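You operate a simulated robot arm through the tools that you are given. There is no shell and no other tool. Be economical: measure what you need, move in short steps, check, and stop when the job is done.

You run a simulated two-armed robot. Do the job below in one go: nothing can be reset, and whatever is moved stays where it is left.

## Task
Press the loose waste into a bale, then switch the press off.
Fine: drawer in, hold both black buttons; leave the bale in the shut drawer.

It is judged by the outcome, as a careful person would: the job done as asked, and still so three seconds after it is handed in. It fails if anything else is knocked over, pushed out of place, dropped, spilled or broken.

## Robot
Two 7-joint arms with two-finger parallel grippers on one trunk, on a base that drives. Base frame: it is fixed to the floor where the robot stands at the start and does not move with it; the origin is under the middle of the robot, x ahead of it, y to its left, z up. Readings come in m, degrees, newtons and seconds.
The left shoulder is at the start at [0.07, 0.163, 1.22], the right one opposite. With the tool pointing down near the work surface each hand reaches from about 0.34 to 0.86 m from the robot's upright axis, wherever it stands, measured 20 degrees to its own side. Places, roughly: black clamp lever [-0.5, 2, 1.5]; damp knob [-0.2, 1.7, 0.6]; drain lever [0, 1.3, 0.2]; filter pedal [-0.6, 2, 0.2]; filter power knob [-0.9, 2.6, 1]; filter run button [-0.8, 2.4, 1]; filter stop button [-0.7, 2.3, 1]; inside of the press drawer [1, 0.1, 0.8]; left black button [0.8, 0.3, 0.8]; low run button [-0.1, 1.5, 0.6]; low stop button [0, 1.4, 0.6]; press drawer [1, 0.1, 0.9]; press plate [1.2, 0.3, 1.1]; press power knob [1, -0.1, 0.7]; red filter cartridge [0.5, 1.25, 1.5]; right black button [1.1, -0.1, 0.8]. Payload 3.43 kg a hand.
The tool frame of a hand sits at the grasp point between the pads (the TCP): z along the fingers, y along the line on which they close. The tips reach 0.034 m beyond it. Largest opening 0.128 m; finger width 0.024, thickness 0.012; the body of the gripper, 0.048 by 0.13 m, starts 0.096 m behind the TCP.
Orientation is that of the tool frame in the base frame, as a unit quaternion [w, x, y, z]. With the fingers straight down and closing along the base's y, the tool's x points along the base's -x, its y along +y and its z along -z.

## Interface
- The arms move only by the tool move_arm. It takes "left_series", "right_series" or both (then of equal length, played together; a hand with none holds still); each is a list of rows, each a list of 7 numbers: the shift along the tool's x, y, z in m, then the turn, a rotation vector about the tool's x, y, z in degrees, then the opening in per cent of the stroke, from 0 (shut) to 100 (fully open). In form: [[x, y, z, ax, ay, az, jaw], ...]. A call has 1 to 10 rows; each row shifts and turns the commanded pose from where the row before left it, along the tool's axes as they then stand. Rows are played at 5 a second. More than 0.05 m and 8.6 degrees between two rows, or a gripper value outside its range, and nothing of the call is played. Where a pose cannot be reached the arm comes as near as it can. A force on the tool above 40 N (or 10 N above the force at the start of the call, whichever is more), or a blocked arm, ends the call early, and 0.2 s more pass. Each finger travels about 0.153 m/s and halts on what it meets, pressing with about 28 N; the grip force reading is that of the motor and also rises with nothing between the fingers. The clock runs only during rows and for 0.2 s after the last one: add rows that do not move to give the fingers time. The reply holds the time, the measured pose of the TCP, the force on the tool along the base axes, the opening and the grip force, in the units named above and with some noise, with the torque about the TCP (base axes, N m) and any sound that the robot's microphone picked up, and new pictures: "show" is both (left out), scene, wrist or none (wrist: the cameras of the hands that moved).
- Cameras (640 x 400 px; columns grow to the right, rows downward): "scene" is now at [0.1374, 0.0091, 1.4507]; the picture's right is [0.13, -0.99, 0.00], its down [-0.56, -0.07, -0.83] and it looks along [0.82, 0.11, -0.56] (base axes); focal length 275 px, centre (320, 200). "left" rides on the left gripper at [0.076, 0.011, -0.16] in its tool frame; the picture's right is [-0.15, 0.99, 0.00], its down [-0.88, -0.13, -0.46] and it looks along [-0.45, -0.07, 0.89] (tool axes); focal length 234 px, centre (320, 200). "right" rides on the right gripper at [0.076, -0.011, -0.16] in its tool frame; the picture's right is [0.15, 0.99, 0.00], its down [-0.88, 0.13, -0.46] and it looks along [-0.45, 0.07, 0.89] (tool axes); focal length 234 px, centre (320, 200). There is no depth. A picture from a camera that has moved, and an enlarged one, comes with that camera's place and axes in the base frame and with its lens.
- raise_lower(by): slides the trunk up (or, below 0, down) by that many m; the arms and the scene camera ride with it, the base frame stays. It gives what a move gives, with no picture.
- base_move(legs): drives the robot by 1 to 6 legs, each [ahead, left, turn to the left] in m, m and degrees, along the robot's own axes; the way and the turn of a leg run together, so that a leg with both is an arc; at most 1.5 m and 180 degrees a leg. The arms and the cameras ride along, it lands a little off, and it stops where it bumps. It gives what a move gives, and a new picture of the scene camera.
- turn_head(pan, tilt): turns the head with the scene camera to pan (to the left, within 86 degrees either way) and tilt (down, from -29 to 69), counted from straight ahead of the robot. It gives what a move gives, and a new picture of the scene camera.
- enlarge(camera, box): a new picture of the part [left, top, right, bottom] of that camera's present view, enlarged. The clock stands still meanwhile.
- job_done(): hands the job in; it is judged then, once.

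Go step by step. Nothing tells you exact positions but the pictures and the camera data: compare them with the known pose of the tool, close in by small moves and look again before you grip or let go. The budget is 120 turns and 260 pictures, counting those below and the enlarged ones. Unless the task says otherwise, let go and move clear before handing in, and close with one line.

The tools are called after "Call:" as name(argument=value, ...) on one line, values as JSON. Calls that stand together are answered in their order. move_arm: Moves the arms, as the interface text tells. Its arguments: {"type":"object","properties":{"left_series":{"type":"array","items":{"type":"array","items":{"type":"number"}}},"right_series":{"type":"array","items":{"type":"array","items":{"type":"number"}}},"show":{"type":"string","enum":["both","scene","wrist","none"]}},"required":[]} The other tools are called the same way: raise_lower (by) slides the trunk up or down; base_move (legs) drives the base; turn_head (pan, tilt) turns the head that bears the scene camera; enlarge (camera, box) takes an enlarged picture of a part of a camera's view; job_done () hands the job in.

At the start:

```text
clock: 0.0
left_eef_pos: [0.6608, 0.2652, 1.1768]
left_orientation: [0.0, 0.001, 1.0, 0.0]
left_ft_force: [0.5, -0.5, -0.1]
left_wrist_torque: [0.01, -0.02, 0.01]
left_opening: 0.128
left_grip_force: 0.2
right_eef_pos: [0.6681, -0.2141, 1.0983]
right_orientation: [0.0, 0.0, 1.0, 0.0]
right_ft_force: [-0.2, 0.3, -0.2]
right_wrist_torque: [-0.03, -0.01, 0.0]
right_opening: 0.1281
right_grip_force: 0.0
trunk travel left (down, up): [-0.7, 0.24]
robot x, y, heading: [-0.0002, 0.0023, 0.0]
head pan, tilt: [7.6, 34.1]
```

scene: 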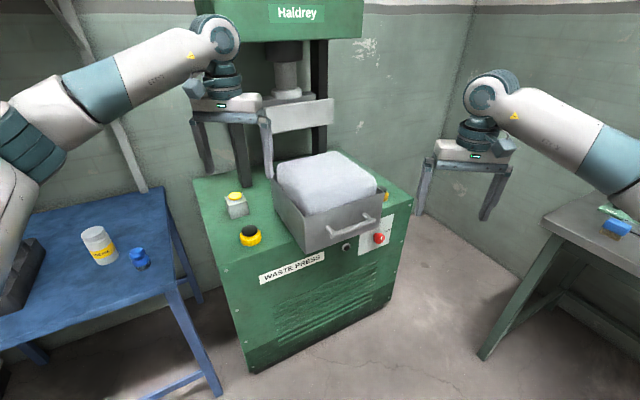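
right: 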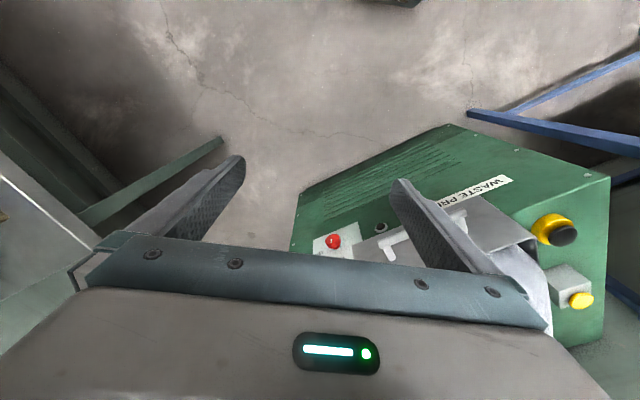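
left: 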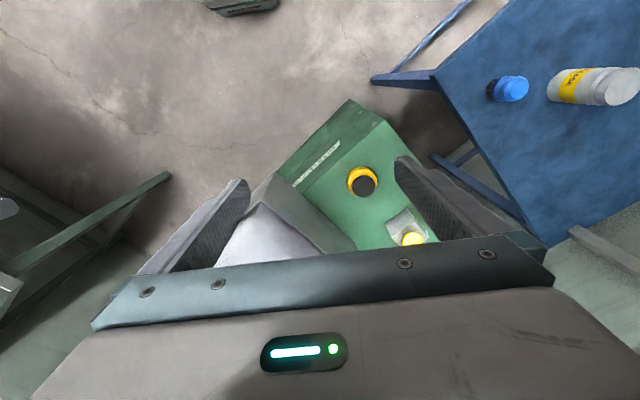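

I see the press with its drawer pulled out and full of loose waste, a black button at its left, and a red knob/button on the front. I'll take closer looks first.

Call:
enlarge(camera="scene", box=[190, 140, 430, 290])

Call:
enlarge(camera="scene", box=[320, 170, 420, 270])

Call:
enlarge(camera="right", box=[280, 120, 620, 330])

```text
2.67 times, centred on (310, 215) of scene
camera zoom: at [0.1374, 0.0091, 1.4507], right [0.13, -0.99, 0.0], down [-0.56, -0.07, -0.83], along [0.82, 0.11, -0.56], focal length 732 px, centre (347, 160)
```

zoom: 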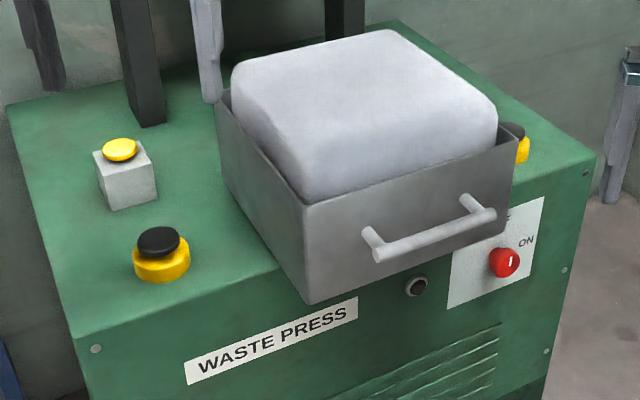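

```text
4.00 times, centred on (370, 220) of scene
camera zoom: at [0.1374, 0.0091, 1.4507], right [0.13, -0.99, 0.0], down [-0.56, -0.07, -0.83], along [0.82, 0.11, -0.56], focal length 1099 px, centre (120, 120)
```

zoom: 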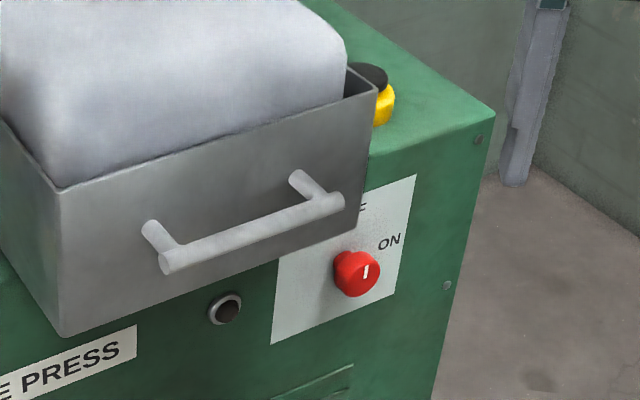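

```text
1.88 times, centred on (450, 225) of right
camera zoom: at [0.5909, -0.2255, 1.2593], right [-0.15, 0.99, 0.0], down [0.88, 0.13, 0.46], along [0.45, 0.07, -0.89], focal length 441 px, centre (75, 153)
```

zoom: 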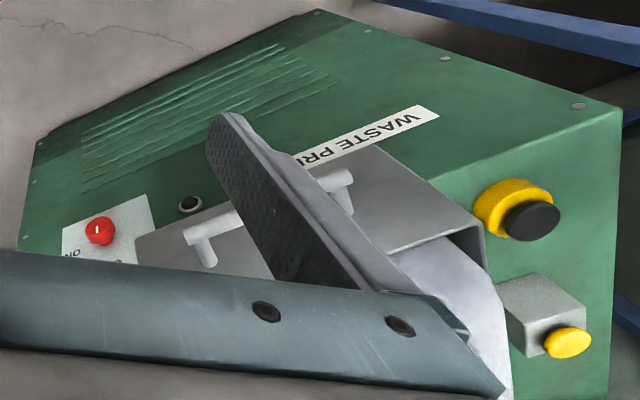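

The press stands turned: its front faces back-right, roughly towards heading -146°. I'll move in front of it, staying some distance off, to look square at it.

Call:
base_move(legs=[[0.15, -0.42, 0], [0, 0, 34]])

```text
clock: 4.3
left_eef_pos: [0.5538, 0.1657, 1.1775]
left_orientation: [-0.001, -0.289, 0.957, 0.0]
left_ft_force: [0.0, 0.0, 0.7]
left_wrist_torque: [0.03, -0.01, -0.04]
left_opening: 0.1282
left_grip_force: 0.2
right_eef_pos: [0.8268, -0.228, 1.099]
right_orientation: [0.0, -0.291, 0.957, -0.001]
right_ft_force: [0.1, 0.2, 0.2]
right_wrist_torque: [-0.03, 0.01, 0.0]
right_opening: 0.1282
right_grip_force: 0.0
trunk travel left (down, up): [-0.7, 0.24]
robot x, y, heading: [0.1545, -0.4179, 33.7]
head pan, tilt: [7.6, 34.1]
camera scene: at [0.259, -0.3369, 1.4507], right [0.66, -0.75, 0.0], down [-0.42, -0.37, -0.83], along [0.62, 0.55, -0.56], focal length 275 px, centre (320, 200)
```

scene: 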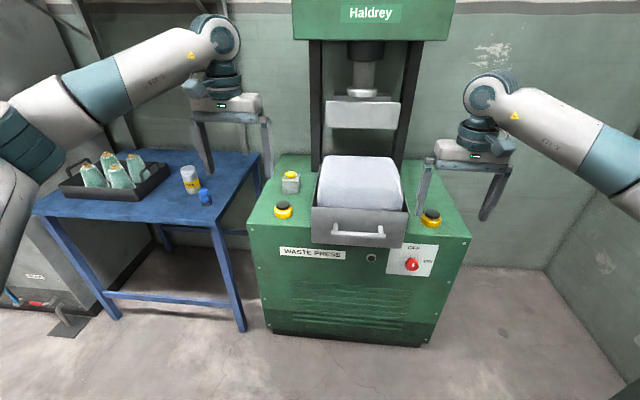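

Call:
enlarge(camera="scene", box=[240, 150, 480, 300])

Call:
enlarge(camera="scene", box=[350, 205, 470, 280])

Call:
enlarge(camera="scene", box=[240, 20, 480, 170])

```text
2.67 times, centred on (360, 225) of scene
camera zoom: at [0.259, -0.3369, 1.4507], right [0.66, -0.75, 0.0], down [-0.42, -0.37, -0.83], along [0.62, 0.55, -0.56], focal length 732 px, centre (213, 133)
```

zoom: 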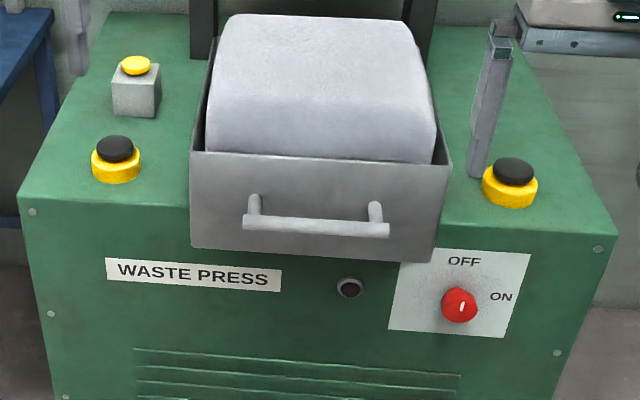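

```text
5.33 times, centred on (410, 242) of scene
camera zoom: at [0.259, -0.3369, 1.4507], right [0.66, -0.75, 0.0], down [-0.42, -0.37, -0.83], along [0.62, 0.55, -0.56], focal length 1465 px, centre (-160, -27)
```

zoom: 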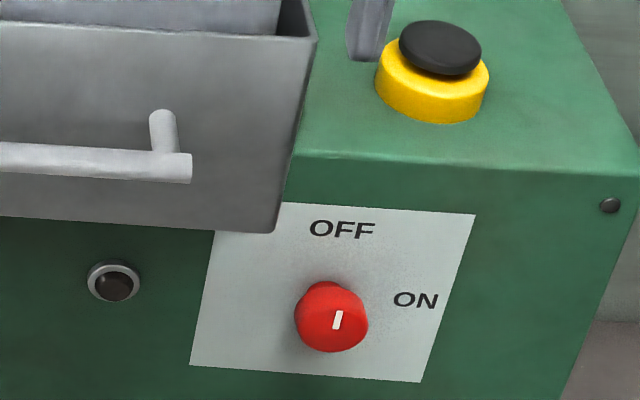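

```text
2.67 times, centred on (360, 95) of scene
camera zoom: at [0.259, -0.3369, 1.4507], right [0.66, -0.75, 0.0], down [-0.42, -0.37, -0.83], along [0.62, 0.55, -0.56], focal length 732 px, centre (213, 480)
```

zoom: 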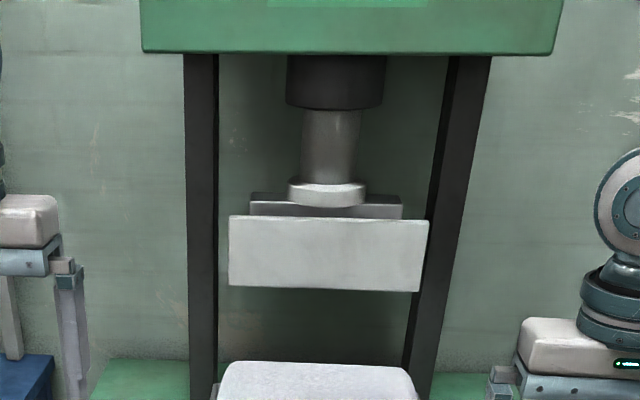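

The power knob points to OFF, so the sequence is: drawer in, knob ON, hold both black buttons, knob OFF. First I close both grippers and swing the right hand so its fingers point forward.

Call:
move_arm(right_series=[[0, 0, 0, 0, -8.5, 0, 50], [0, 0, 0, 0, -8.5, 0, 0], [0, 0, 0, 0, -8.5, 0, 0], [0, 0, 0, 0, -8.5, 0, 0], [0, 0, 0, 0, -8.5, 0, 0], [0, 0, 0, 0, -8.5, 0, 0], [0, 0, 0, 0, -8.5, 0, 0], [0, 0, 0, 0, -8.5, 0, 0], [0, 0, 0, 0, -8.5, 0, 0], [0, 0, 0, 0, -8.5, 0, 0]], left_series=[[0, 0, 0, 0, 0, 0, 50], [0, 0, 0, 0, 0, 0, 0], [0, 0, 0, 0, 0, 0, 0], [0, 0, 0, 0, 0, 0, 0], [0, 0, 0, 0, 0, 0, 0], [0, 0, 0, 0, 0, 0, 0], [0, 0, 0, 0, 0, 0, 0], [0, 0, 0, 0, 0, 0, 0], [0, 0, 0, 0, 0, 0, 0], [0, 0, 0, 0, 0, 0, 0]], show="none")

Call:
move_arm(right_series=[[0, 0.03, -0.03, 0, -5, 0, 0], [0, 0.04, -0.03, 0, 0, 0, 0], [0, 0.04, -0.03, 0, 0, 0, 0], [0, 0.04, 0, 0, 0, 0, 0], [0, 0.04, 0, 0, 0, 0, 0], [0.04, 0, 0, 0, 0, 0, 0], [0.04, 0, 0, 0, 0, 0, 0]])

```text
clock: 6.5
left_eef_pos: [0.5526, 0.1654, 1.1772]
left_orientation: [0.0, -0.29, 0.957, 0.0]
left_ft_force: [-0.3, -0.2, -0.1]
left_wrist_torque: [-0.01, 0.03, 0.02]
left_opening: 0.0
left_grip_force: 28.2
right_eef_pos: [0.8254, -0.2296, 1.0981]
right_orientation: [0.535, -0.24, 0.793, 0.162]
right_ft_force: [0.4, -0.6, 0.1]
right_wrist_torque: [0.03, 0.01, -0.01]
right_opening: 0.0
right_grip_force: 28.3
right hand out of reach, approached as far as the arm can: row 9, 10
trunk travel left (down, up): [-0.7, 0.24]
robot x, y, heading: [0.1533, -0.4239, 33.9]
head pan, tilt: [7.6, 34.1]
```

```text
clock: 8.1
left_eef_pos: [0.5533, 0.1672, 1.1763]
left_orientation: [0.0, -0.29, 0.957, 0.0]
left_ft_force: [0.9, 0.9, 0.4]
left_wrist_torque: [-0.04, -0.02, -0.04]
left_opening: 0.0
left_grip_force: 28.0
right_eef_pos: [0.6579, -0.145, 1.0558]
right_orientation: [0.547, -0.242, 0.783, 0.169]
right_ft_force: [-0.2, -0.6, 0.1]
right_wrist_torque: [0.01, -0.02, -0.01]
right_opening: 0.0003
right_grip_force: 27.8
right hand out of reach, approached as far as the arm can: row 1
trunk travel left (down, up): [-0.7, 0.24]
robot x, y, heading: [0.1522, -0.421, 33.7]
head pan, tilt: [7.6, 34.1]
camera scene: at [0.2584, -0.3361, 1.4507], right [0.66, -0.75, 0.0], down [-0.42, -0.37, -0.83], along [0.62, 0.55, -0.56], focal length 275 px, centre (320, 200)
camera right: at [0.5164, -0.2535, 1.0404], right [-0.6, 0.79, -0.14], down [-0.18, 0.04, 0.98], along [0.78, 0.61, 0.12], focal length 234 px, centre (320, 200)
```

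scene: 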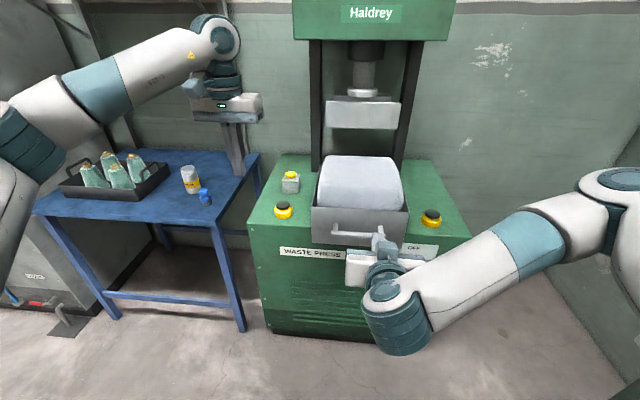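
right: 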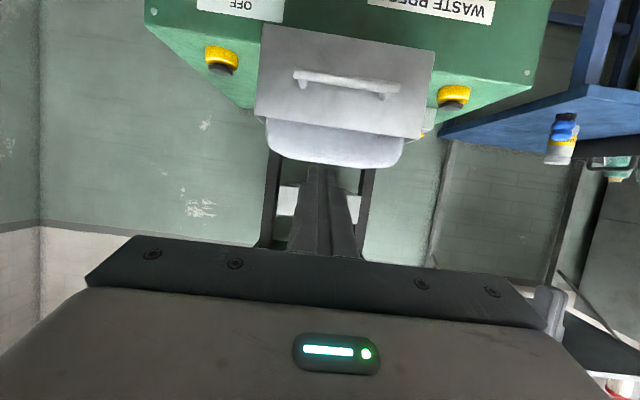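

Right hand is in front of the drawer, fingers about 20° below horizontal. I'll lower the trunk so it sits at the drawer front's height.

Call:
raise_lower(by=-0.14)

Call:
move_arm(right_series=[[0, 0.02, 0, 0, -6, 0, 0], [0, 0, 0, 0, -6, 0, 0], [0, 0, 0, 0, -6, 0, 0]], left_series=[[0, 0, -0.04, 0, 0, 0, 0], [0, 0, -0.04, 0, 0, 0, 0], [0, 0, -0.03, 0, 0, 0, 0]])

```text
clock: 9.8
left_eef_pos: [0.553, 0.1645, 1.0376]
left_orientation: [0.0, -0.29, 0.957, 0.0]
left_ft_force: [0.6, -0.6, 0.0]
left_wrist_torque: [0.03, -0.01, -0.02]
left_opening: 0.0003
left_grip_force: 28.4
right_eef_pos: [0.658, -0.147, 0.9158]
right_orientation: [0.548, -0.241, 0.783, 0.168]
right_ft_force: [-0.3, -0.3, -0.8]
right_wrist_torque: [-0.01, -0.01, -0.03]
right_opening: 0.0
right_grip_force: 28.1
trunk travel left (down, up): [-0.56, 0.38]
robot x, y, heading: [0.1521, -0.4203, 33.8]
head pan, tilt: [7.6, 34.1]
```

```text
clock: 10.6
left_eef_pos: [0.5479, 0.1687, 1.1486]
left_orientation: [0.001, -0.291, 0.957, -0.001]
left_ft_force: [-0.6, 0.5, 0.4]
left_wrist_torque: [-0.06, -0.05, 0.0]
left_opening: 0.0001
left_grip_force: 27.8
right_eef_pos: [0.6454, -0.1271, 0.9183]
right_orientation: [0.665, -0.214, 0.686, 0.204]
right_ft_force: [0.3, 0.8, -0.2]
right_wrist_torque: [0.01, 0.04, -0.03]
right_opening: 0.0
right_grip_force: 28.2
trunk travel left (down, up): [-0.56, 0.38]
robot x, y, heading: [0.1475, -0.425, 33.7]
head pan, tilt: [7.6, 34.1]
camera scene: at [0.2551, -0.3352, 1.3108], right [0.66, -0.75, 0.0], down [-0.42, -0.37, -0.83], along [0.62, 0.55, -0.56], focal length 275 px, centre (320, 200)
camera right: at [0.5149, -0.2284, 0.8482], right [-0.56, 0.81, -0.15], down [-0.43, -0.13, 0.89], along [0.71, 0.57, 0.42], focal length 234 px, centre (320, 200)
camera left: at [0.4804, 0.1349, 1.3079], right [-0.43, 0.9, 0.0], down [0.8, 0.38, 0.46], along [0.41, 0.19, -0.89], focal length 234 px, centre (320, 200)
```

scene: 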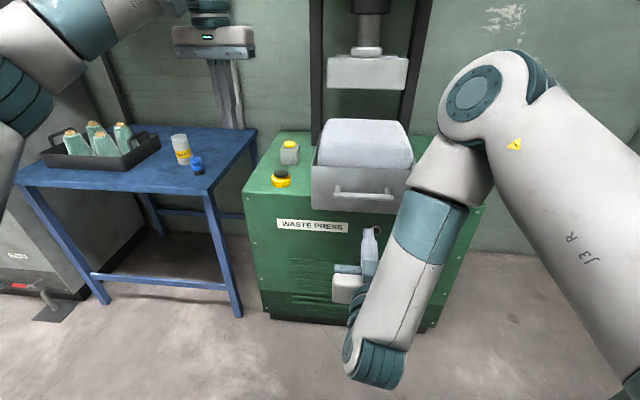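
right: 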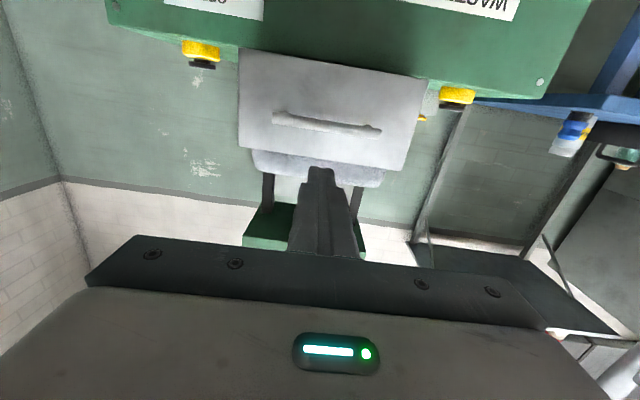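
left: 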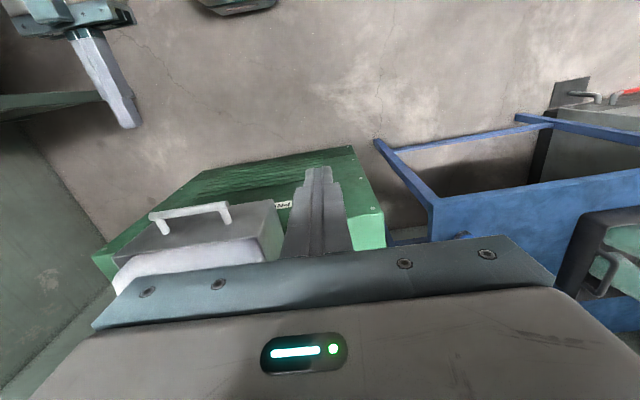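

The right hand is lined up with the drawer front. I pull it back a little and then drive straight ahead.

Call:
move_arm(right_series=[[-0.005, 0.01, -0.035, 0, -3, 0, 0], [0, 0, -0.035, 0, 0, 0, 0]], show="none")

Call:
base_move(legs=[[0.25, 0, 0]])

```text
clock: 11.2
left_eef_pos: [0.5554, 0.1641, 1.1469]
left_orientation: [-0.001, -0.29, 0.957, 0.001]
left_ft_force: [0.7, -0.4, -0.9]
left_wrist_torque: [0.03, 0.06, 0.0]
left_opening: 0.0
left_grip_force: 28.5
right_eef_pos: [0.599, -0.1361, 0.9499]
right_orientation: [0.677, -0.207, 0.674, 0.209]
right_ft_force: [0.0, -0.6, -0.7]
right_wrist_torque: [-0.03, 0.0, 0.06]
right_opening: 0.0
right_grip_force: 28.4
right hand out of reach, approached as far as the arm can: row 1, 2
trunk travel left (down, up): [-0.56, 0.38]
robot x, y, heading: [0.1515, -0.4186, 33.7]
head pan, tilt: [7.6, 34.1]
```

```text
clock: 13.0
left_eef_pos: [0.7617, 0.3078, 1.1485]
left_orientation: [0.0, -0.291, 0.957, 0.0]
left_ft_force: [0.5, 1.0, 0.3]
left_wrist_torque: [-0.03, 0.03, 0.01]
left_opening: 0.0
left_grip_force: 28.0
right_eef_pos: [0.8054, 0.0056, 0.9519]
right_orientation: [0.679, -0.207, 0.672, 0.211]
right_ft_force: [-0.6, 0.6, -0.6]
right_wrist_torque: [0.01, 0.02, 0.0]
right_opening: 0.0002
right_grip_force: 27.7
trunk travel left (down, up): [-0.56, 0.38]
robot x, y, heading: [0.3635, -0.2812, 33.9]
head pan, tilt: [7.6, 34.1]
camera scene: at [0.4687, -0.1964, 1.3107], right [0.66, -0.75, 0.0], down [-0.42, -0.37, -0.83], along [0.62, 0.55, -0.56], focal length 275 px, centre (320, 200)
```

scene: 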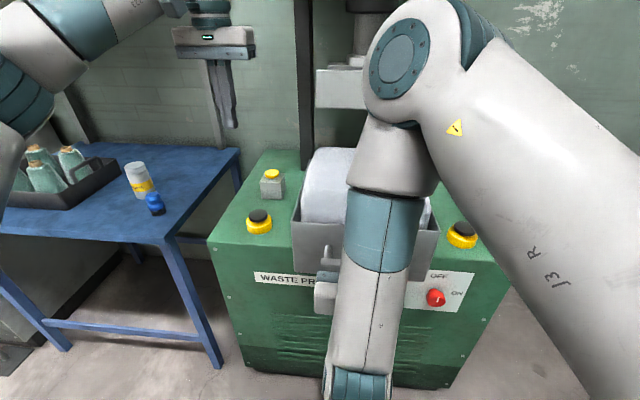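

Call:
move_arm(right_series=[[0.02, -0.01, 0, 0, 0, 0, 0], [0.015, 0, 0, 0, 0, 0, 0]])

```text
clock: 13.6
left_eef_pos: [0.7624, 0.3066, 1.1483]
left_orientation: [0.001, -0.29, 0.957, 0.0]
left_ft_force: [-0.8, 0.3, 0.6]
left_wrist_torque: [-0.03, 0.03, -0.01]
left_opening: 0.0
left_grip_force: 28.0
right_eef_pos: [0.8118, 0.0134, 0.9309]
right_orientation: [0.677, -0.207, 0.675, 0.209]
right_ft_force: [-0.1, -0.9, 0.9]
right_wrist_torque: [0.01, -0.04, 0.01]
right_opening: 0.0
right_grip_force: 27.6
right hand out of reach, approached as far as the arm can: row 1, 2
trunk travel left (down, up): [-0.56, 0.38]
robot x, y, heading: [0.3636, -0.2789, 33.5]
head pan, tilt: [7.6, 34.1]
camera scene: at [0.4686, -0.1963, 1.3107], right [0.66, -0.75, 0.0], down [-0.42, -0.37, -0.83], along [0.62, 0.55, -0.56], focal length 275 px, centre (320, 200)
camera right: at [0.6845, -0.085, 0.8549], right [-0.55, 0.82, -0.15], down [-0.45, -0.15, 0.88], along [0.7, 0.55, 0.45], focal length 234 px, centre (320, 200)
```

scene: 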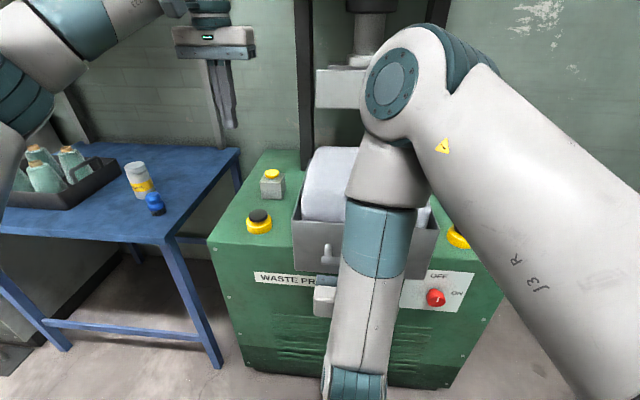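
right: 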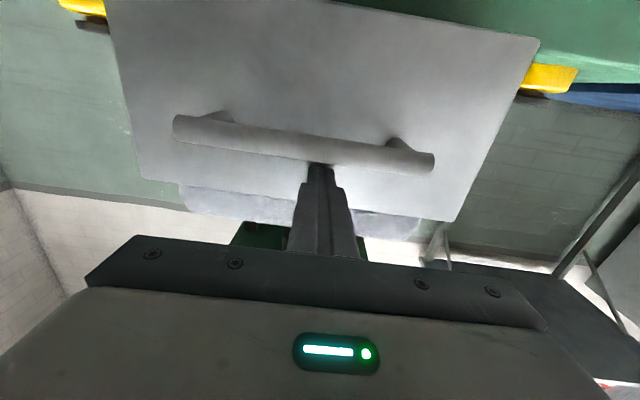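

Fingertips are just above the handle, centred on the drawer front. I push forward in small steps.

Call:
move_arm(right_series=[[0, 0, 0.02, 0, 0, 0, 0], [0, 0, 0.02, 0, 0, 0, 0], [0, 0, 0.02, 0, 0, 0, 0], [0, 0, 0.02, 0, 0, 0, 0]])

```text
clock: 14.6
left_eef_pos: [0.763, 0.3072, 1.148]
left_orientation: [0.001, -0.291, 0.957, 0.0]
left_ft_force: [0.7, 0.0, -0.6]
left_wrist_torque: [-0.01, 0.01, 0.01]
left_opening: 0.0
left_grip_force: 28.3
right_eef_pos: [0.8772, 0.0602, 0.9319]
right_orientation: [0.679, -0.206, 0.673, 0.209]
right_ft_force: [0.4, -0.1, 0.2]
right_wrist_torque: [-0.02, -0.01, 0.02]
right_opening: 0.0
right_grip_force: 27.9
trunk travel left (down, up): [-0.56, 0.38]
robot x, y, heading: [0.3621, -0.2824, 34.0]
head pan, tilt: [7.6, 34.1]
camera scene: at [0.4691, -0.1964, 1.3106], right [0.66, -0.75, 0.0], down [-0.42, -0.37, -0.83], along [0.62, 0.55, -0.56], focal length 275 px, centre (320, 200)
camera right: at [0.7512, -0.0381, 0.8552], right [-0.56, 0.82, -0.14], down [-0.46, -0.15, 0.88], along [0.7, 0.55, 0.46], focal length 234 px, centre (320, 200)
```

scene: 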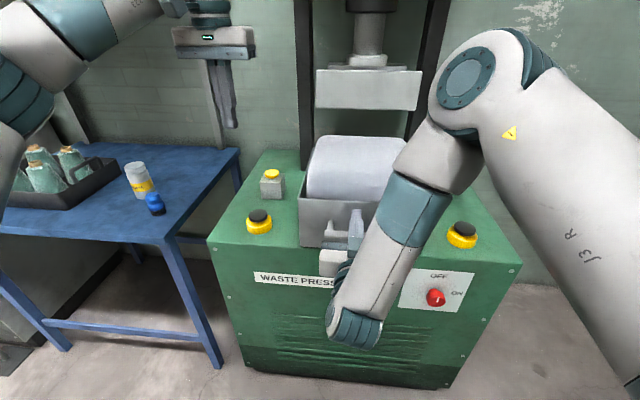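
right: 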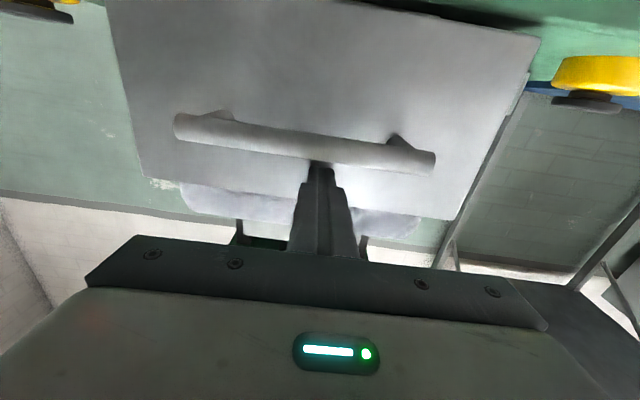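

The drawer slides in with the hand. Continue pushing until it meets its stop.

Call:
move_arm(right_series=[[0, 0, 0.02, 0, 0, 0, 0], [0, 0, 0.02, 0, 0, 0, 0], [0, 0, 0.02, 0, 0, 0, 0], [0, 0, 0.02, 0, 0, 0, 0], [0, 0, 0.02, 0, 0, 0, 0], [0, 0, 0.02, 0, 0, 0, 0]])

```text
clock: 16.0
left_eef_pos: [0.7623, 0.3061, 1.1465]
left_orientation: [0.0, -0.291, 0.957, 0.0]
left_ft_force: [-0.3, -0.2, -0.1]
left_wrist_torque: [0.02, 0.03, -0.01]
left_opening: 0.0
left_grip_force: 28.3
right_eef_pos: [0.976, 0.1258, 0.9323]
right_orientation: [0.679, -0.207, 0.673, 0.209]
right_ft_force: [-0.3, 0.8, 0.3]
right_wrist_torque: [0.0, 0.01, -0.02]
right_opening: 0.0001
right_grip_force: 28.0
trunk travel left (down, up): [-0.56, 0.38]
robot x, y, heading: [0.3603, -0.2823, 33.7]
head pan, tilt: [7.6, 34.1]
camera scene: at [0.4689, -0.1963, 1.3106], right [0.66, -0.75, 0.0], down [-0.42, -0.37, -0.83], along [0.62, 0.55, -0.56], focal length 275 px, centre (320, 200)
camera right: at [0.8493, 0.0277, 0.8562], right [-0.55, 0.82, -0.14], down [-0.46, -0.15, 0.88], along [0.7, 0.55, 0.46], focal length 234 px, centre (320, 200)
```

scene: 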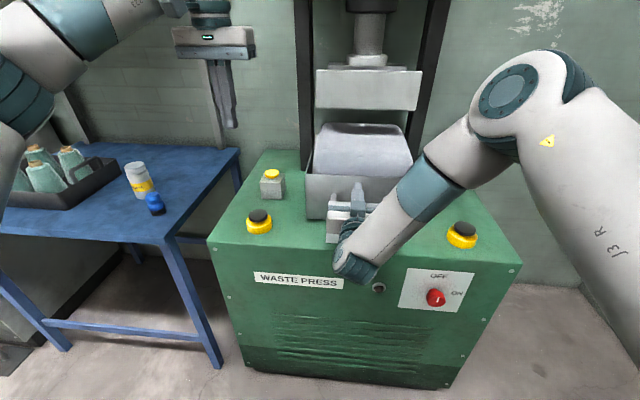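
right: 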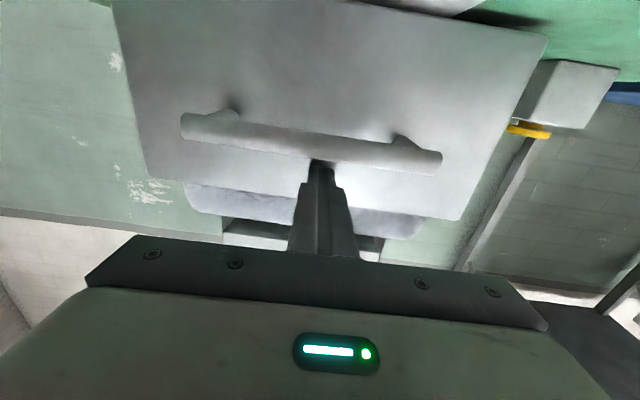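

Call:
move_arm(right_series=[[0, 0, 0.02, 0, 0, 0, 0], [0, 0, 0.02, 0, 0, 0, 0], [0, 0, 0.02, 0, 0, 0, 0], [0, 0, 0.02, 0, 0, 0, 0], [0, 0, 0.02, 0, 0, 0, 0], [0, 0, 0.02, 0, 0, 0, 0]])

```text
clock: 17.3
left_eef_pos: [0.761, 0.3053, 1.1484]
left_orientation: [0.0, -0.291, 0.957, 0.001]
left_ft_force: [-0.2, 0.4, -1.0]
left_wrist_torque: [-0.07, 0.03, -0.01]
left_opening: 0.0
left_grip_force: 28.3
right_eef_pos: [1.0487, 0.1927, 0.9457]
right_orientation: [0.679, -0.203, 0.675, 0.205]
right_ft_force: [-19.9, -20.5, 10.2]
right_wrist_torque: [0.27, -0.19, 0.06]
right_opening: 0.0001
right_grip_force: 28.1
right hand out of reach, approached as far as the arm can: row 2, 3, 4, 5, 6
trunk travel left (down, up): [-0.56, 0.38]
robot x, y, heading: [0.3584, -0.2819, 33.8]
head pan, tilt: [7.6, 34.1]
stopped in row 6 (right hand): the force on the tool passed its limit at 68 N (the readings are from after the stop); the commanded pose is now the measured one
camera scene: at [0.4674, -0.1978, 1.311], right [0.66, -0.75, 0.0], down [-0.42, -0.37, -0.83], along [0.62, 0.55, -0.56], focal length 275 px, centre (320, 200)
camera right: at [0.9202, 0.0961, 0.87], right [-0.55, 0.82, -0.15], down [-0.46, -0.15, 0.88], along [0.7, 0.55, 0.46], focal length 234 px, centre (320, 200)
```

scene: 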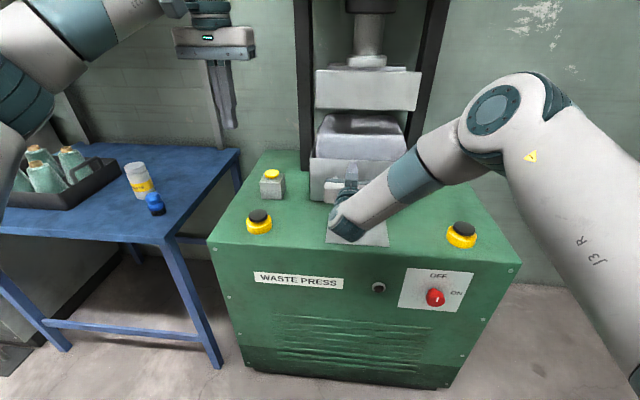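
right: 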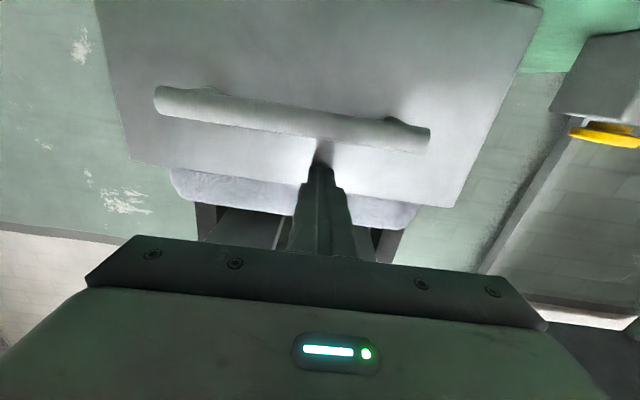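

Call:
enlarge(camera="scene", box=[250, 20, 480, 260])

```text
1.67 times, centred on (365, 140) of scene
camera zoom: at [0.4674, -0.1978, 1.311], right [0.66, -0.75, 0.0], down [-0.42, -0.37, -0.83], along [0.62, 0.55, -0.56], focal length 458 px, centre (245, 300)
```

zoom: 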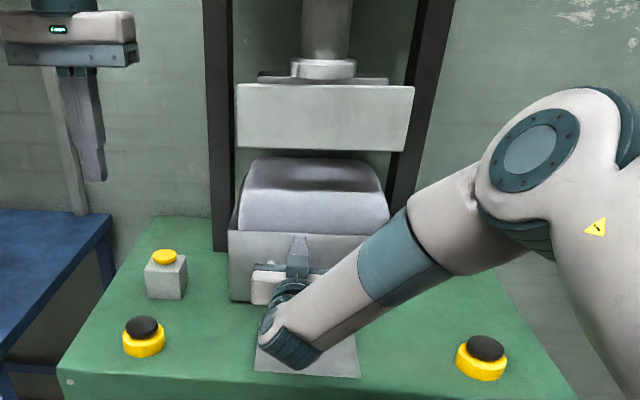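

The drawer is at its stop, under the plate. I withdraw the right hand and raise the left, then lower the trunk to knob height.

Call:
move_arm(right_series=[[0, 0, -0.04, 0, 0, 0, 0], [0, 0, -0.05, 0, 0, 0, 0], [0, 0, -0.05, 0, 0, 0, 0], [0, 0, -0.05, 0, 0, 0, 0], [0, -0.04, -0.05, 0, 0, 0, 0], [0, -0.04, -0.04, 0, 0, 0, 0], [0, -0.04, -0.02, 0, 0, 0, 0], [0, -0.04, 0, 0, 0, 0, 0], [0, -0.04, 0, 0, 0, 0, 0]], left_series=[[0, 0, 0, 0, 0, 0, 0], [0, 0, 0, 0, 0, 0, 0], [0, 0, 0, 0, 0, 0, 0], [0, 0, 0, 0, 0, 0, 0], [0, 0, -0.03, 0, 0, 0, 0], [0, 0, -0.03, 0, 0, 0, 0], [0, 0, -0.03, 0, 0, 0, 0], [0, 0, -0.03, 0, 0, 0, 0], [0, 0, 0, 0, 0, 0, 0]])

```text
refused: row 5 steps farther than a row can; nothing moved
```

Call:
move_arm(right_series=[[0, 0, -0.04, 0, 0, 0, 0], [0, 0, -0.05, 0, 0, 0, 0], [0, 0, -0.05, 0, 0, 0, 0], [0, 0, -0.05, 0, 0, 0, 0], [0, 0, -0.05, 0, 0, 0, 0], [0, -0.035, -0.035, 0, 0, 0, 0], [0, -0.045, -0.02, 0, 0, 0, 0], [0, -0.05, 0, 0, 0, 0, 0], [0, -0.05, 0, 0, 0, 0, 0], [0, -0.04, 0, 0, 0, 0, 0]], left_series=[[0, 0, 0, 0, 0, 0, 0], [0, 0, 0, 0, 0, 0, 0], [0, 0, 0, 0, 0, 0, 0], [0, 0, 0, 0, 0, 0, 0], [0, 0, -0.03, 0, 0, 0, 0], [0, 0, -0.03, 0, 0, 0, 0], [0, 0, -0.03, 0, 0, 0, 0], [0, 0, -0.03, 0, 0, 0, 0], [0, 0, 0, 0, 0, 0, 0], [0, 0, 0, 0, 0, 0, 0]])

```text
clock: 19.5
left_eef_pos: [0.7615, 0.3093, 1.2665]
left_orientation: [-0.001, -0.291, 0.957, -0.001]
left_ft_force: [0.2, 0.0, -0.4]
left_wrist_torque: [0.0, -0.01, 0.0]
left_opening: 0.0
left_grip_force: 28.2
right_eef_pos: [0.8982, -0.0504, 0.9922]
right_orientation: [0.677, -0.204, 0.677, 0.204]
right_ft_force: [0.0, 0.7, -0.2]
right_wrist_torque: [0.0, 0.01, -0.01]
right_opening: 0.0002
right_grip_force: 27.8
right hand out of reach, approached as far as the arm can: row 7, 8, 9, 10
trunk travel left (down, up): [-0.56, 0.38]
robot x, y, heading: [0.3612, -0.2829, 33.8]
head pan, tilt: [7.6, 34.1]
camera scene: at [0.468, -0.196, 1.3107], right [0.66, -0.75, 0.0], down [-0.42, -0.37, -0.83], along [0.62, 0.55, -0.56], focal length 275 px, centre (320, 200)
camera right: at [0.7698, -0.148, 0.9155], right [-0.54, 0.83, -0.15], down [-0.45, -0.14, 0.88], along [0.71, 0.55, 0.45], focal length 234 px, centre (320, 200)
camera left: at [0.6938, 0.2763, 1.4263], right [-0.43, 0.9, 0.0], down [0.8, 0.38, 0.45], along [0.41, 0.19, -0.89], focal length 234 px, centre (320, 200)
```

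scene: 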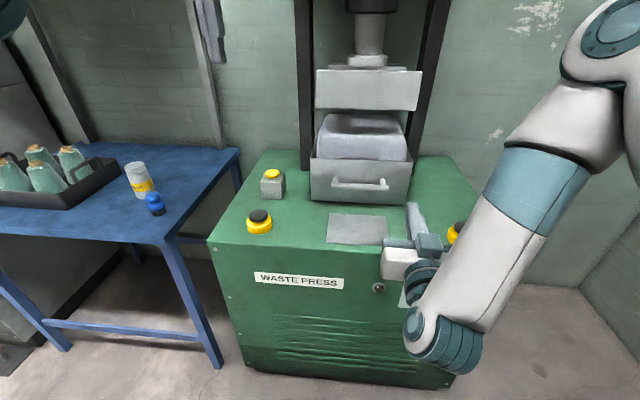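
right: 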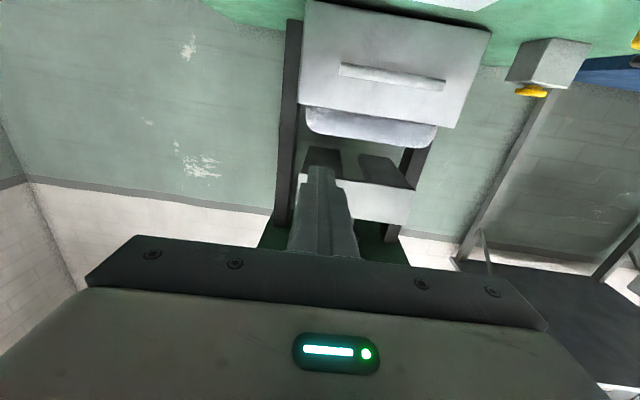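
left: 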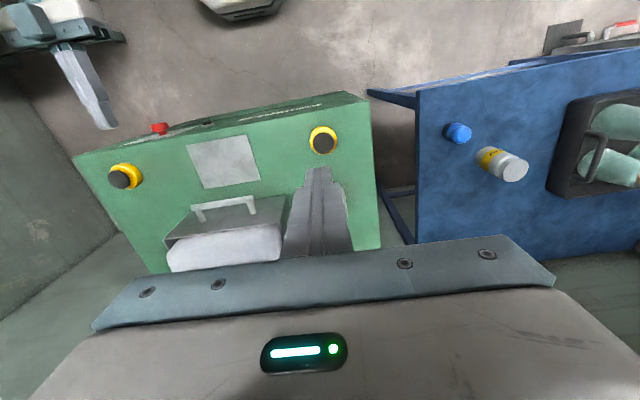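

Drawer is in. The right hand is cramped, so I back the robot off 0.15 m and lower the trunk for the knob.

Call:
base_move(legs=[[-0.15, 0, 0]])

Call:
raise_lower(by=-0.3)

Call:
move_arm(right_series=[[0, -0.03, 0, 0, 0, 0, 50], [0, -0.03, 0, 0, 0, 0, 60], [0, -0.03, 0, 0, 0, 0, 60], [0, -0.03, 0, 0, 0, 0, 60]])

```text
clock: 20.9
left_eef_pos: [0.637, 0.2225, 1.266]
left_orientation: [-0.001, -0.291, 0.957, 0.0]
left_ft_force: [0.7, -0.2, -0.7]
left_wrist_torque: [0.02, -0.02, 0.02]
left_opening: 0.0001
left_grip_force: 28.4
right_eef_pos: [0.7731, -0.1377, 0.9903]
right_orientation: [0.677, -0.202, 0.677, 0.204]
right_ft_force: [-0.5, -0.2, 0.7]
right_wrist_torque: [-0.01, -0.01, 0.0]
right_opening: 0.0001
right_grip_force: 28.8
trunk travel left (down, up): [-0.56, 0.38]
robot x, y, heading: [0.2351, -0.3628, 33.7]
head pan, tilt: [7.6, 34.1]
camera scene: at [0.3418, -0.2812, 1.3106], right [0.66, -0.75, 0.0], down [-0.42, -0.37, -0.83], along [0.62, 0.55, -0.56], focal length 275 px, centre (320, 200)
```

scene: 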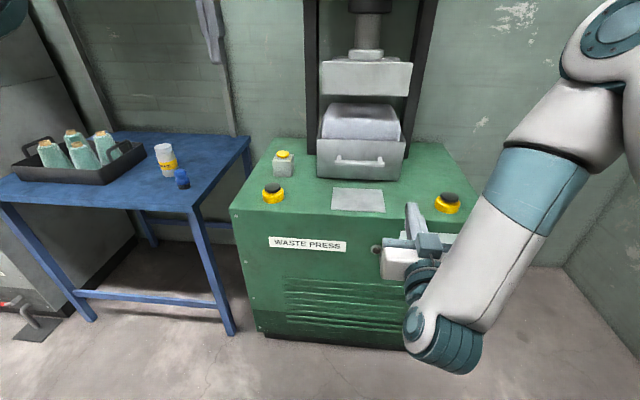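

```text
clock: 23.9
left_eef_pos: [0.6362, 0.2236, 0.9676]
left_orientation: [-0.001, -0.291, 0.957, 0.0]
left_ft_force: [-0.6, 0.1, -0.3]
left_wrist_torque: [-0.02, -0.02, 0.01]
left_opening: 0.0
left_grip_force: 27.9
right_eef_pos: [0.7723, -0.1369, 0.6891]
right_orientation: [0.678, -0.202, 0.677, 0.203]
right_ft_force: [-0.8, 0.8, 0.3]
right_wrist_torque: [0.03, 0.0, 0.03]
right_opening: 0.0
right_grip_force: 27.7
trunk travel left (down, up): [-0.26, 0.68]
robot x, y, heading: [0.2349, -0.3629, 33.4]
head pan, tilt: [7.6, 34.1]
```

```text
clock: 24.9
left_eef_pos: [0.6374, 0.2223, 0.9668]
left_orientation: [0.0, -0.29, 0.957, 0.001]
left_ft_force: [-0.6, 0.3, -0.2]
left_wrist_torque: [-0.05, 0.01, -0.02]
left_opening: 0.0001
left_grip_force: 27.7
right_eef_pos: [0.7852, -0.1416, 0.7065]
right_orientation: [0.676, -0.201, 0.68, 0.201]
right_ft_force: [-0.2, -0.1, -0.3]
right_wrist_torque: [0.02, 0.01, -0.01]
right_opening: 0.0767
right_grip_force: 0.0
right hand out of reach, approached as far as the arm can: row 1, 2, 3, 4
trunk travel left (down, up): [-0.26, 0.68]
robot x, y, heading: [0.234, -0.3666, 33.7]
head pan, tilt: [7.6, 34.1]
camera scene: at [0.3417, -0.2819, 1.0108], right [0.66, -0.75, 0.0], down [-0.42, -0.37, -0.83], along [0.62, 0.55, -0.56], focal length 275 px, centre (320, 200)
camera right: at [0.6551, -0.2363, 0.632], right [-0.54, 0.83, -0.14], down [-0.45, -0.14, 0.88], along [0.71, 0.54, 0.45], focal length 234 px, centre (320, 200)
```

scene: 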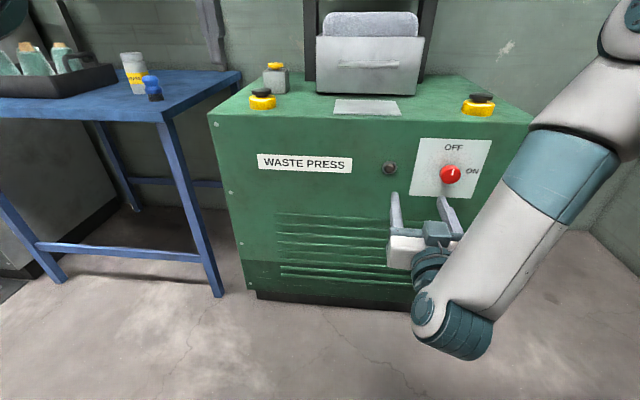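
right: 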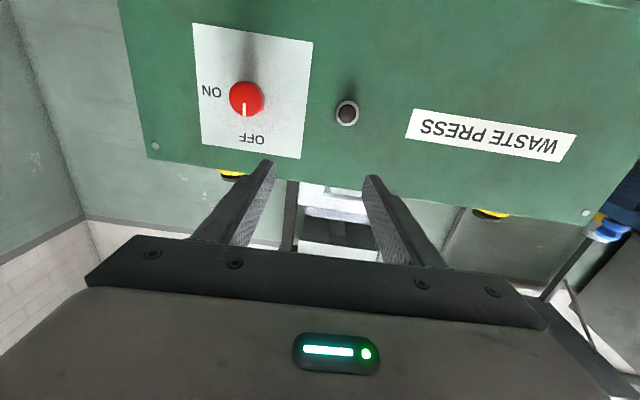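

The wrist camera shows knob at about (1.02, -0.12, 0.67), still pointing OFF. I strafe right so the hand is in line with it.

Call:
base_move(legs=[[0, -0.11, 0]])

Call:
move_arm(right_series=[[0.01, 0, 0.02, 0, 0, 0, 50], [0.01, 0, 0.02, 0, 0, 0, 50], [0.01, 0, 0.02, 0, 0, 0, 50], [0, 0, 0.01, 0, 0, 0, 50]])

```text
clock: 26.1
left_eef_pos: [0.6995, 0.1303, 0.9683]
left_orientation: [-0.002, -0.29, 0.957, 0.001]
left_ft_force: [0.7, -0.6, 0.6]
left_wrist_torque: [0.04, 0.0, 0.02]
left_opening: 0.0
left_grip_force: 28.3
right_eef_pos: [0.8476, -0.2328, 0.7065]
right_orientation: [0.676, -0.199, 0.681, 0.2]
right_ft_force: [0.3, 0.9, 0.1]
right_wrist_torque: [-0.01, 0.0, 0.02]
right_opening: 0.0766
right_grip_force: 0.1
trunk travel left (down, up): [-0.26, 0.68]
robot x, y, heading: [0.2947, -0.4553, 33.8]
head pan, tilt: [7.6, 34.1]
camera scene: at [0.4034, -0.3739, 1.0107], right [0.66, -0.75, 0.0], down [-0.42, -0.37, -0.83], along [0.62, 0.55, -0.56], focal length 275 px, centre (320, 200)
```

scene: 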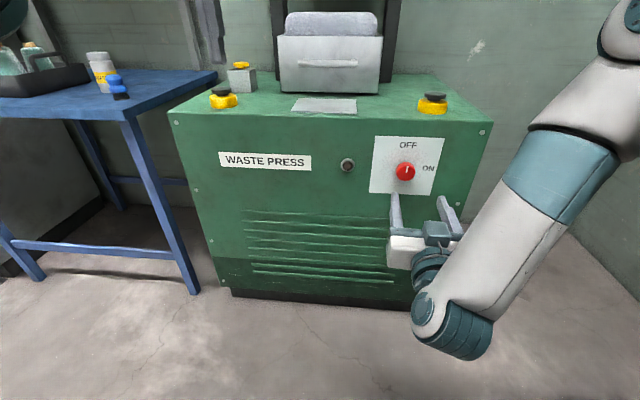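

```text
clock: 27.1
left_eef_pos: [0.6993, 0.1313, 0.9678]
left_orientation: [-0.001, -0.29, 0.957, 0.0]
left_ft_force: [0.0, 0.5, -0.1]
left_wrist_torque: [0.01, 0.03, 0.0]
left_opening: 0.0003
left_grip_force: 27.9
right_eef_pos: [0.8828, -0.177, 0.6897]
right_orientation: [0.677, -0.197, 0.682, 0.196]
right_ft_force: [-0.2, 0.1, 0.0]
right_wrist_torque: [0.04, -0.01, 0.0]
right_opening: 0.0641
right_grip_force: 0.1
right hand out of reach, approached as far as the arm can: row 1, 2, 3, 4
trunk travel left (down, up): [-0.26, 0.68]
robot x, y, heading: [0.2926, -0.4587, 33.5]
head pan, tilt: [7.6, 34.1]
camera scene: at [0.4029, -0.3731, 1.0107], right [0.66, -0.75, 0.0], down [-0.42, -0.37, -0.83], along [0.62, 0.55, -0.56], focal length 275 px, centre (320, 200)
camera right: at [0.7506, -0.2718, 0.616], right [-0.53, 0.84, -0.15], down [-0.45, -0.13, 0.88], along [0.72, 0.53, 0.44], focal length 234 px, centre (320, 200)
```

scene: 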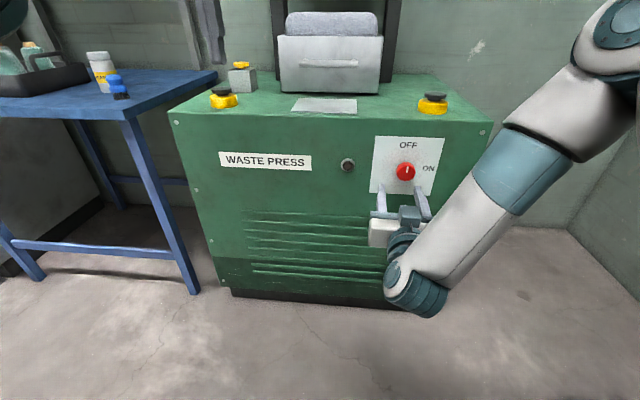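
right: 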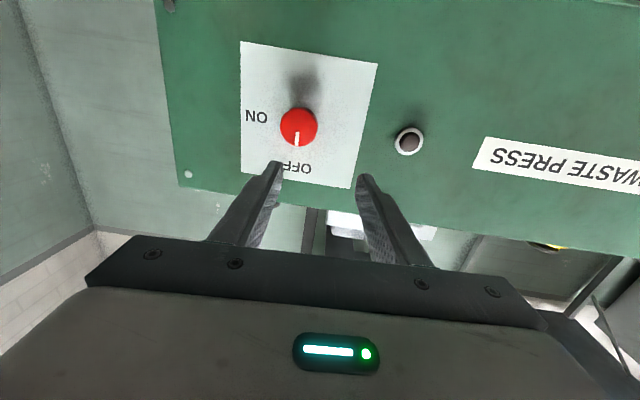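

The arm is near its limit here. I shift the base a bit further right and raise the trunk a little to give the arm a better posture.

Call:
base_move(legs=[[0, -0.08, 0]])

Call:
raise_lower(by=0.06)

Call:
move_arm(right_series=[[0.025, 0.015, 0, 0, 0, 0, 50], [0.025, 0.015, 0, 0, 0, 0, 50], [0.02, 0.015, 0, 0, 0, 0, 50]])

```text
clock: 28.1
left_eef_pos: [0.7426, 0.0632, 0.9672]
left_orientation: [-0.002, -0.29, 0.957, 0.001]
left_ft_force: [-0.5, -0.7, 0.3]
left_wrist_torque: [0.04, 0.02, -0.02]
left_opening: 0.0001
left_grip_force: 27.5
right_eef_pos: [0.9267, -0.2463, 0.6893]
right_orientation: [0.677, -0.196, 0.681, 0.196]
right_ft_force: [-0.4, -0.4, 0.2]
right_wrist_torque: [-0.01, -0.01, 0.07]
right_opening: 0.0642
right_grip_force: 0.1
trunk travel left (down, up): [-0.26, 0.68]
robot x, y, heading: [0.3403, -0.521, 33.9]
head pan, tilt: [7.6, 34.1]
camera scene: at [0.448, -0.4408, 1.0107], right [0.66, -0.75, 0.0], down [-0.42, -0.37, -0.83], along [0.62, 0.55, -0.56], focal length 275 px, centre (320, 200)
```

scene: 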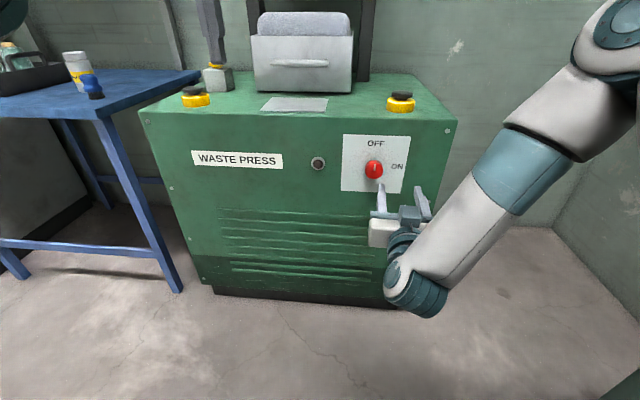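

```text
clock: 29.1
left_eef_pos: [0.7435, 0.0646, 1.0258]
left_orientation: [-0.001, -0.29, 0.957, 0.0]
left_ft_force: [0.0, 0.2, 0.9]
left_wrist_torque: [-0.04, 0.02, 0.01]
left_opening: 0.0001
left_grip_force: 28.1
right_eef_pos: [0.9262, -0.2445, 0.7492]
right_orientation: [0.677, -0.197, 0.682, 0.196]
right_ft_force: [-0.7, -0.1, -0.5]
right_wrist_torque: [0.03, 0.01, -0.01]
right_opening: 0.0639
right_grip_force: 0.1
trunk travel left (down, up): [-0.32, 0.62]
robot x, y, heading: [0.3413, -0.5237, 33.7]
head pan, tilt: [7.6, 34.1]
```

```text
clock: 29.9
left_eef_pos: [0.7441, 0.0645, 1.0272]
left_orientation: [-0.001, -0.29, 0.957, -0.001]
left_ft_force: [-0.1, -0.5, 0.0]
left_wrist_torque: [0.0, 0.01, -0.02]
left_opening: 0.0
left_grip_force: 27.4
right_eef_pos: [0.9015, -0.2071, 0.6793]
right_orientation: [0.675, -0.198, 0.682, 0.197]
right_ft_force: [-0.2, -0.3, 0.3]
right_wrist_torque: [-0.03, 0.0, -0.01]
right_opening: 0.0641
right_grip_force: 0.0
trunk travel left (down, up): [-0.32, 0.62]
robot x, y, heading: [0.3378, -0.5216, 33.5]
head pan, tilt: [7.6, 34.1]
camera scene: at [0.4477, -0.4395, 1.0707], right [0.66, -0.75, 0.0], down [-0.42, -0.37, -0.83], along [0.62, 0.55, -0.56], focal length 275 px, centre (320, 200)
camera right: at [0.7695, -0.3013, 0.6065], right [-0.53, 0.84, -0.15], down [-0.45, -0.13, 0.88], along [0.72, 0.53, 0.44], focal length 234 px, centre (320, 200)
```

scene: 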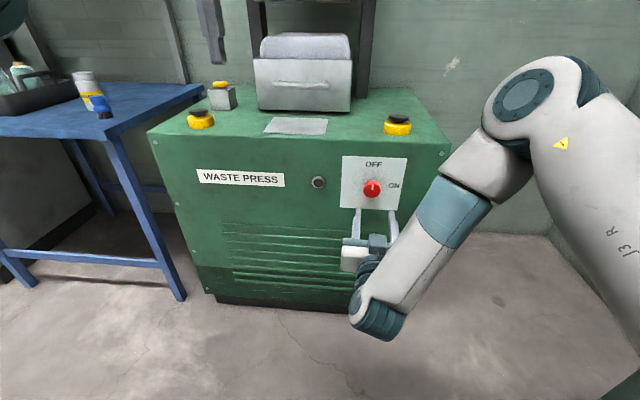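
right: 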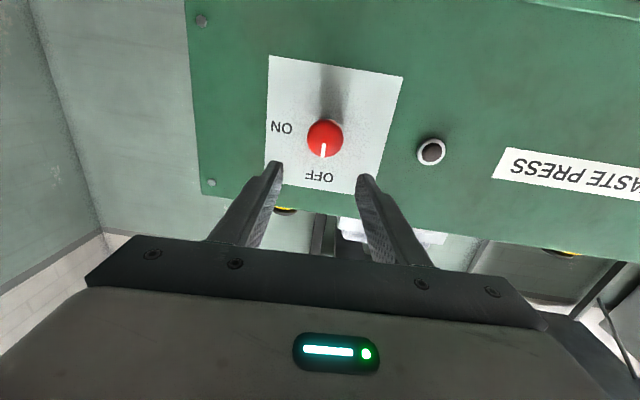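

The hand is now freely placed and nearly in line with the knob. I advance 0.09 m with small alignment corrections and a wider opening.

Call:
move_arm(right_series=[[0.004, 0.003, 0.03, 0, 0, 0, 62], [0.004, 0.003, 0.03, 0, 0, 0, 62], [0.002, 0.001, 0.03, 0, 0, 0, 62]])

```text
clock: 30.8
left_eef_pos: [0.745, 0.0642, 1.0262]
left_orientation: [0.0, -0.29, 0.957, -0.001]
left_ft_force: [-0.3, 0.2, 1.0]
left_wrist_torque: [0.0, -0.05, -0.02]
left_opening: 0.0
left_grip_force: 28.1
right_eef_pos: [0.9633, -0.1433, 0.677]
right_orientation: [0.676, -0.196, 0.684, 0.194]
right_ft_force: [0.1, 0.9, 0.2]
right_wrist_torque: [-0.03, -0.02, -0.02]
right_opening: 0.0794
right_grip_force: 0.2
right hand out of reach, approached as far as the arm can: row 2, 3
trunk travel left (down, up): [-0.32, 0.62]
robot x, y, heading: [0.3365, -0.5274, 33.4]
head pan, tilt: [7.6, 34.1]
camera scene: at [0.4477, -0.4398, 1.0706], right [0.66, -0.75, 0.0], down [-0.42, -0.37, -0.83], along [0.62, 0.55, -0.56], focal length 275 px, centre (320, 200)
camera right: at [0.8307, -0.2377, 0.6054], right [-0.52, 0.84, -0.15], down [-0.45, -0.12, 0.89], along [0.73, 0.53, 0.44], focal length 234 px, centre (320, 200)
```

scene: 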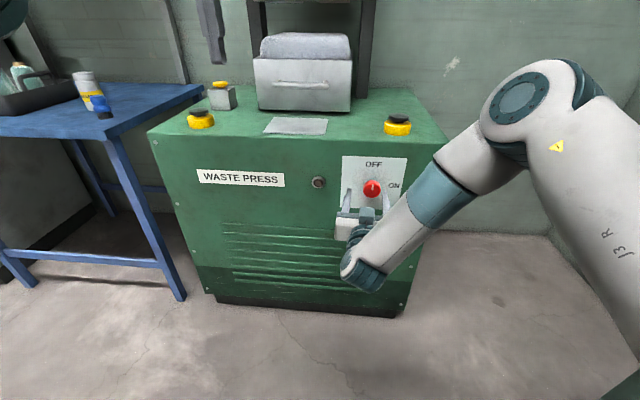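
right: 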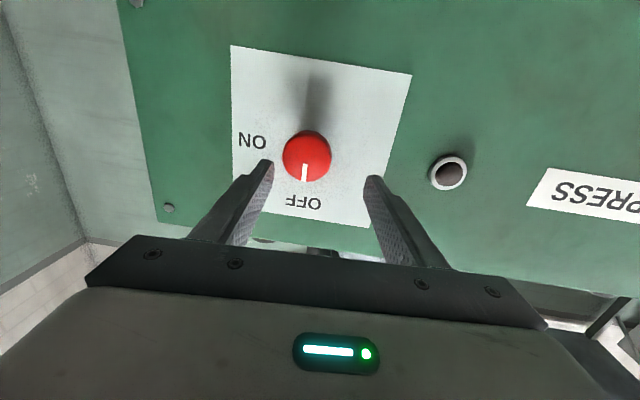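

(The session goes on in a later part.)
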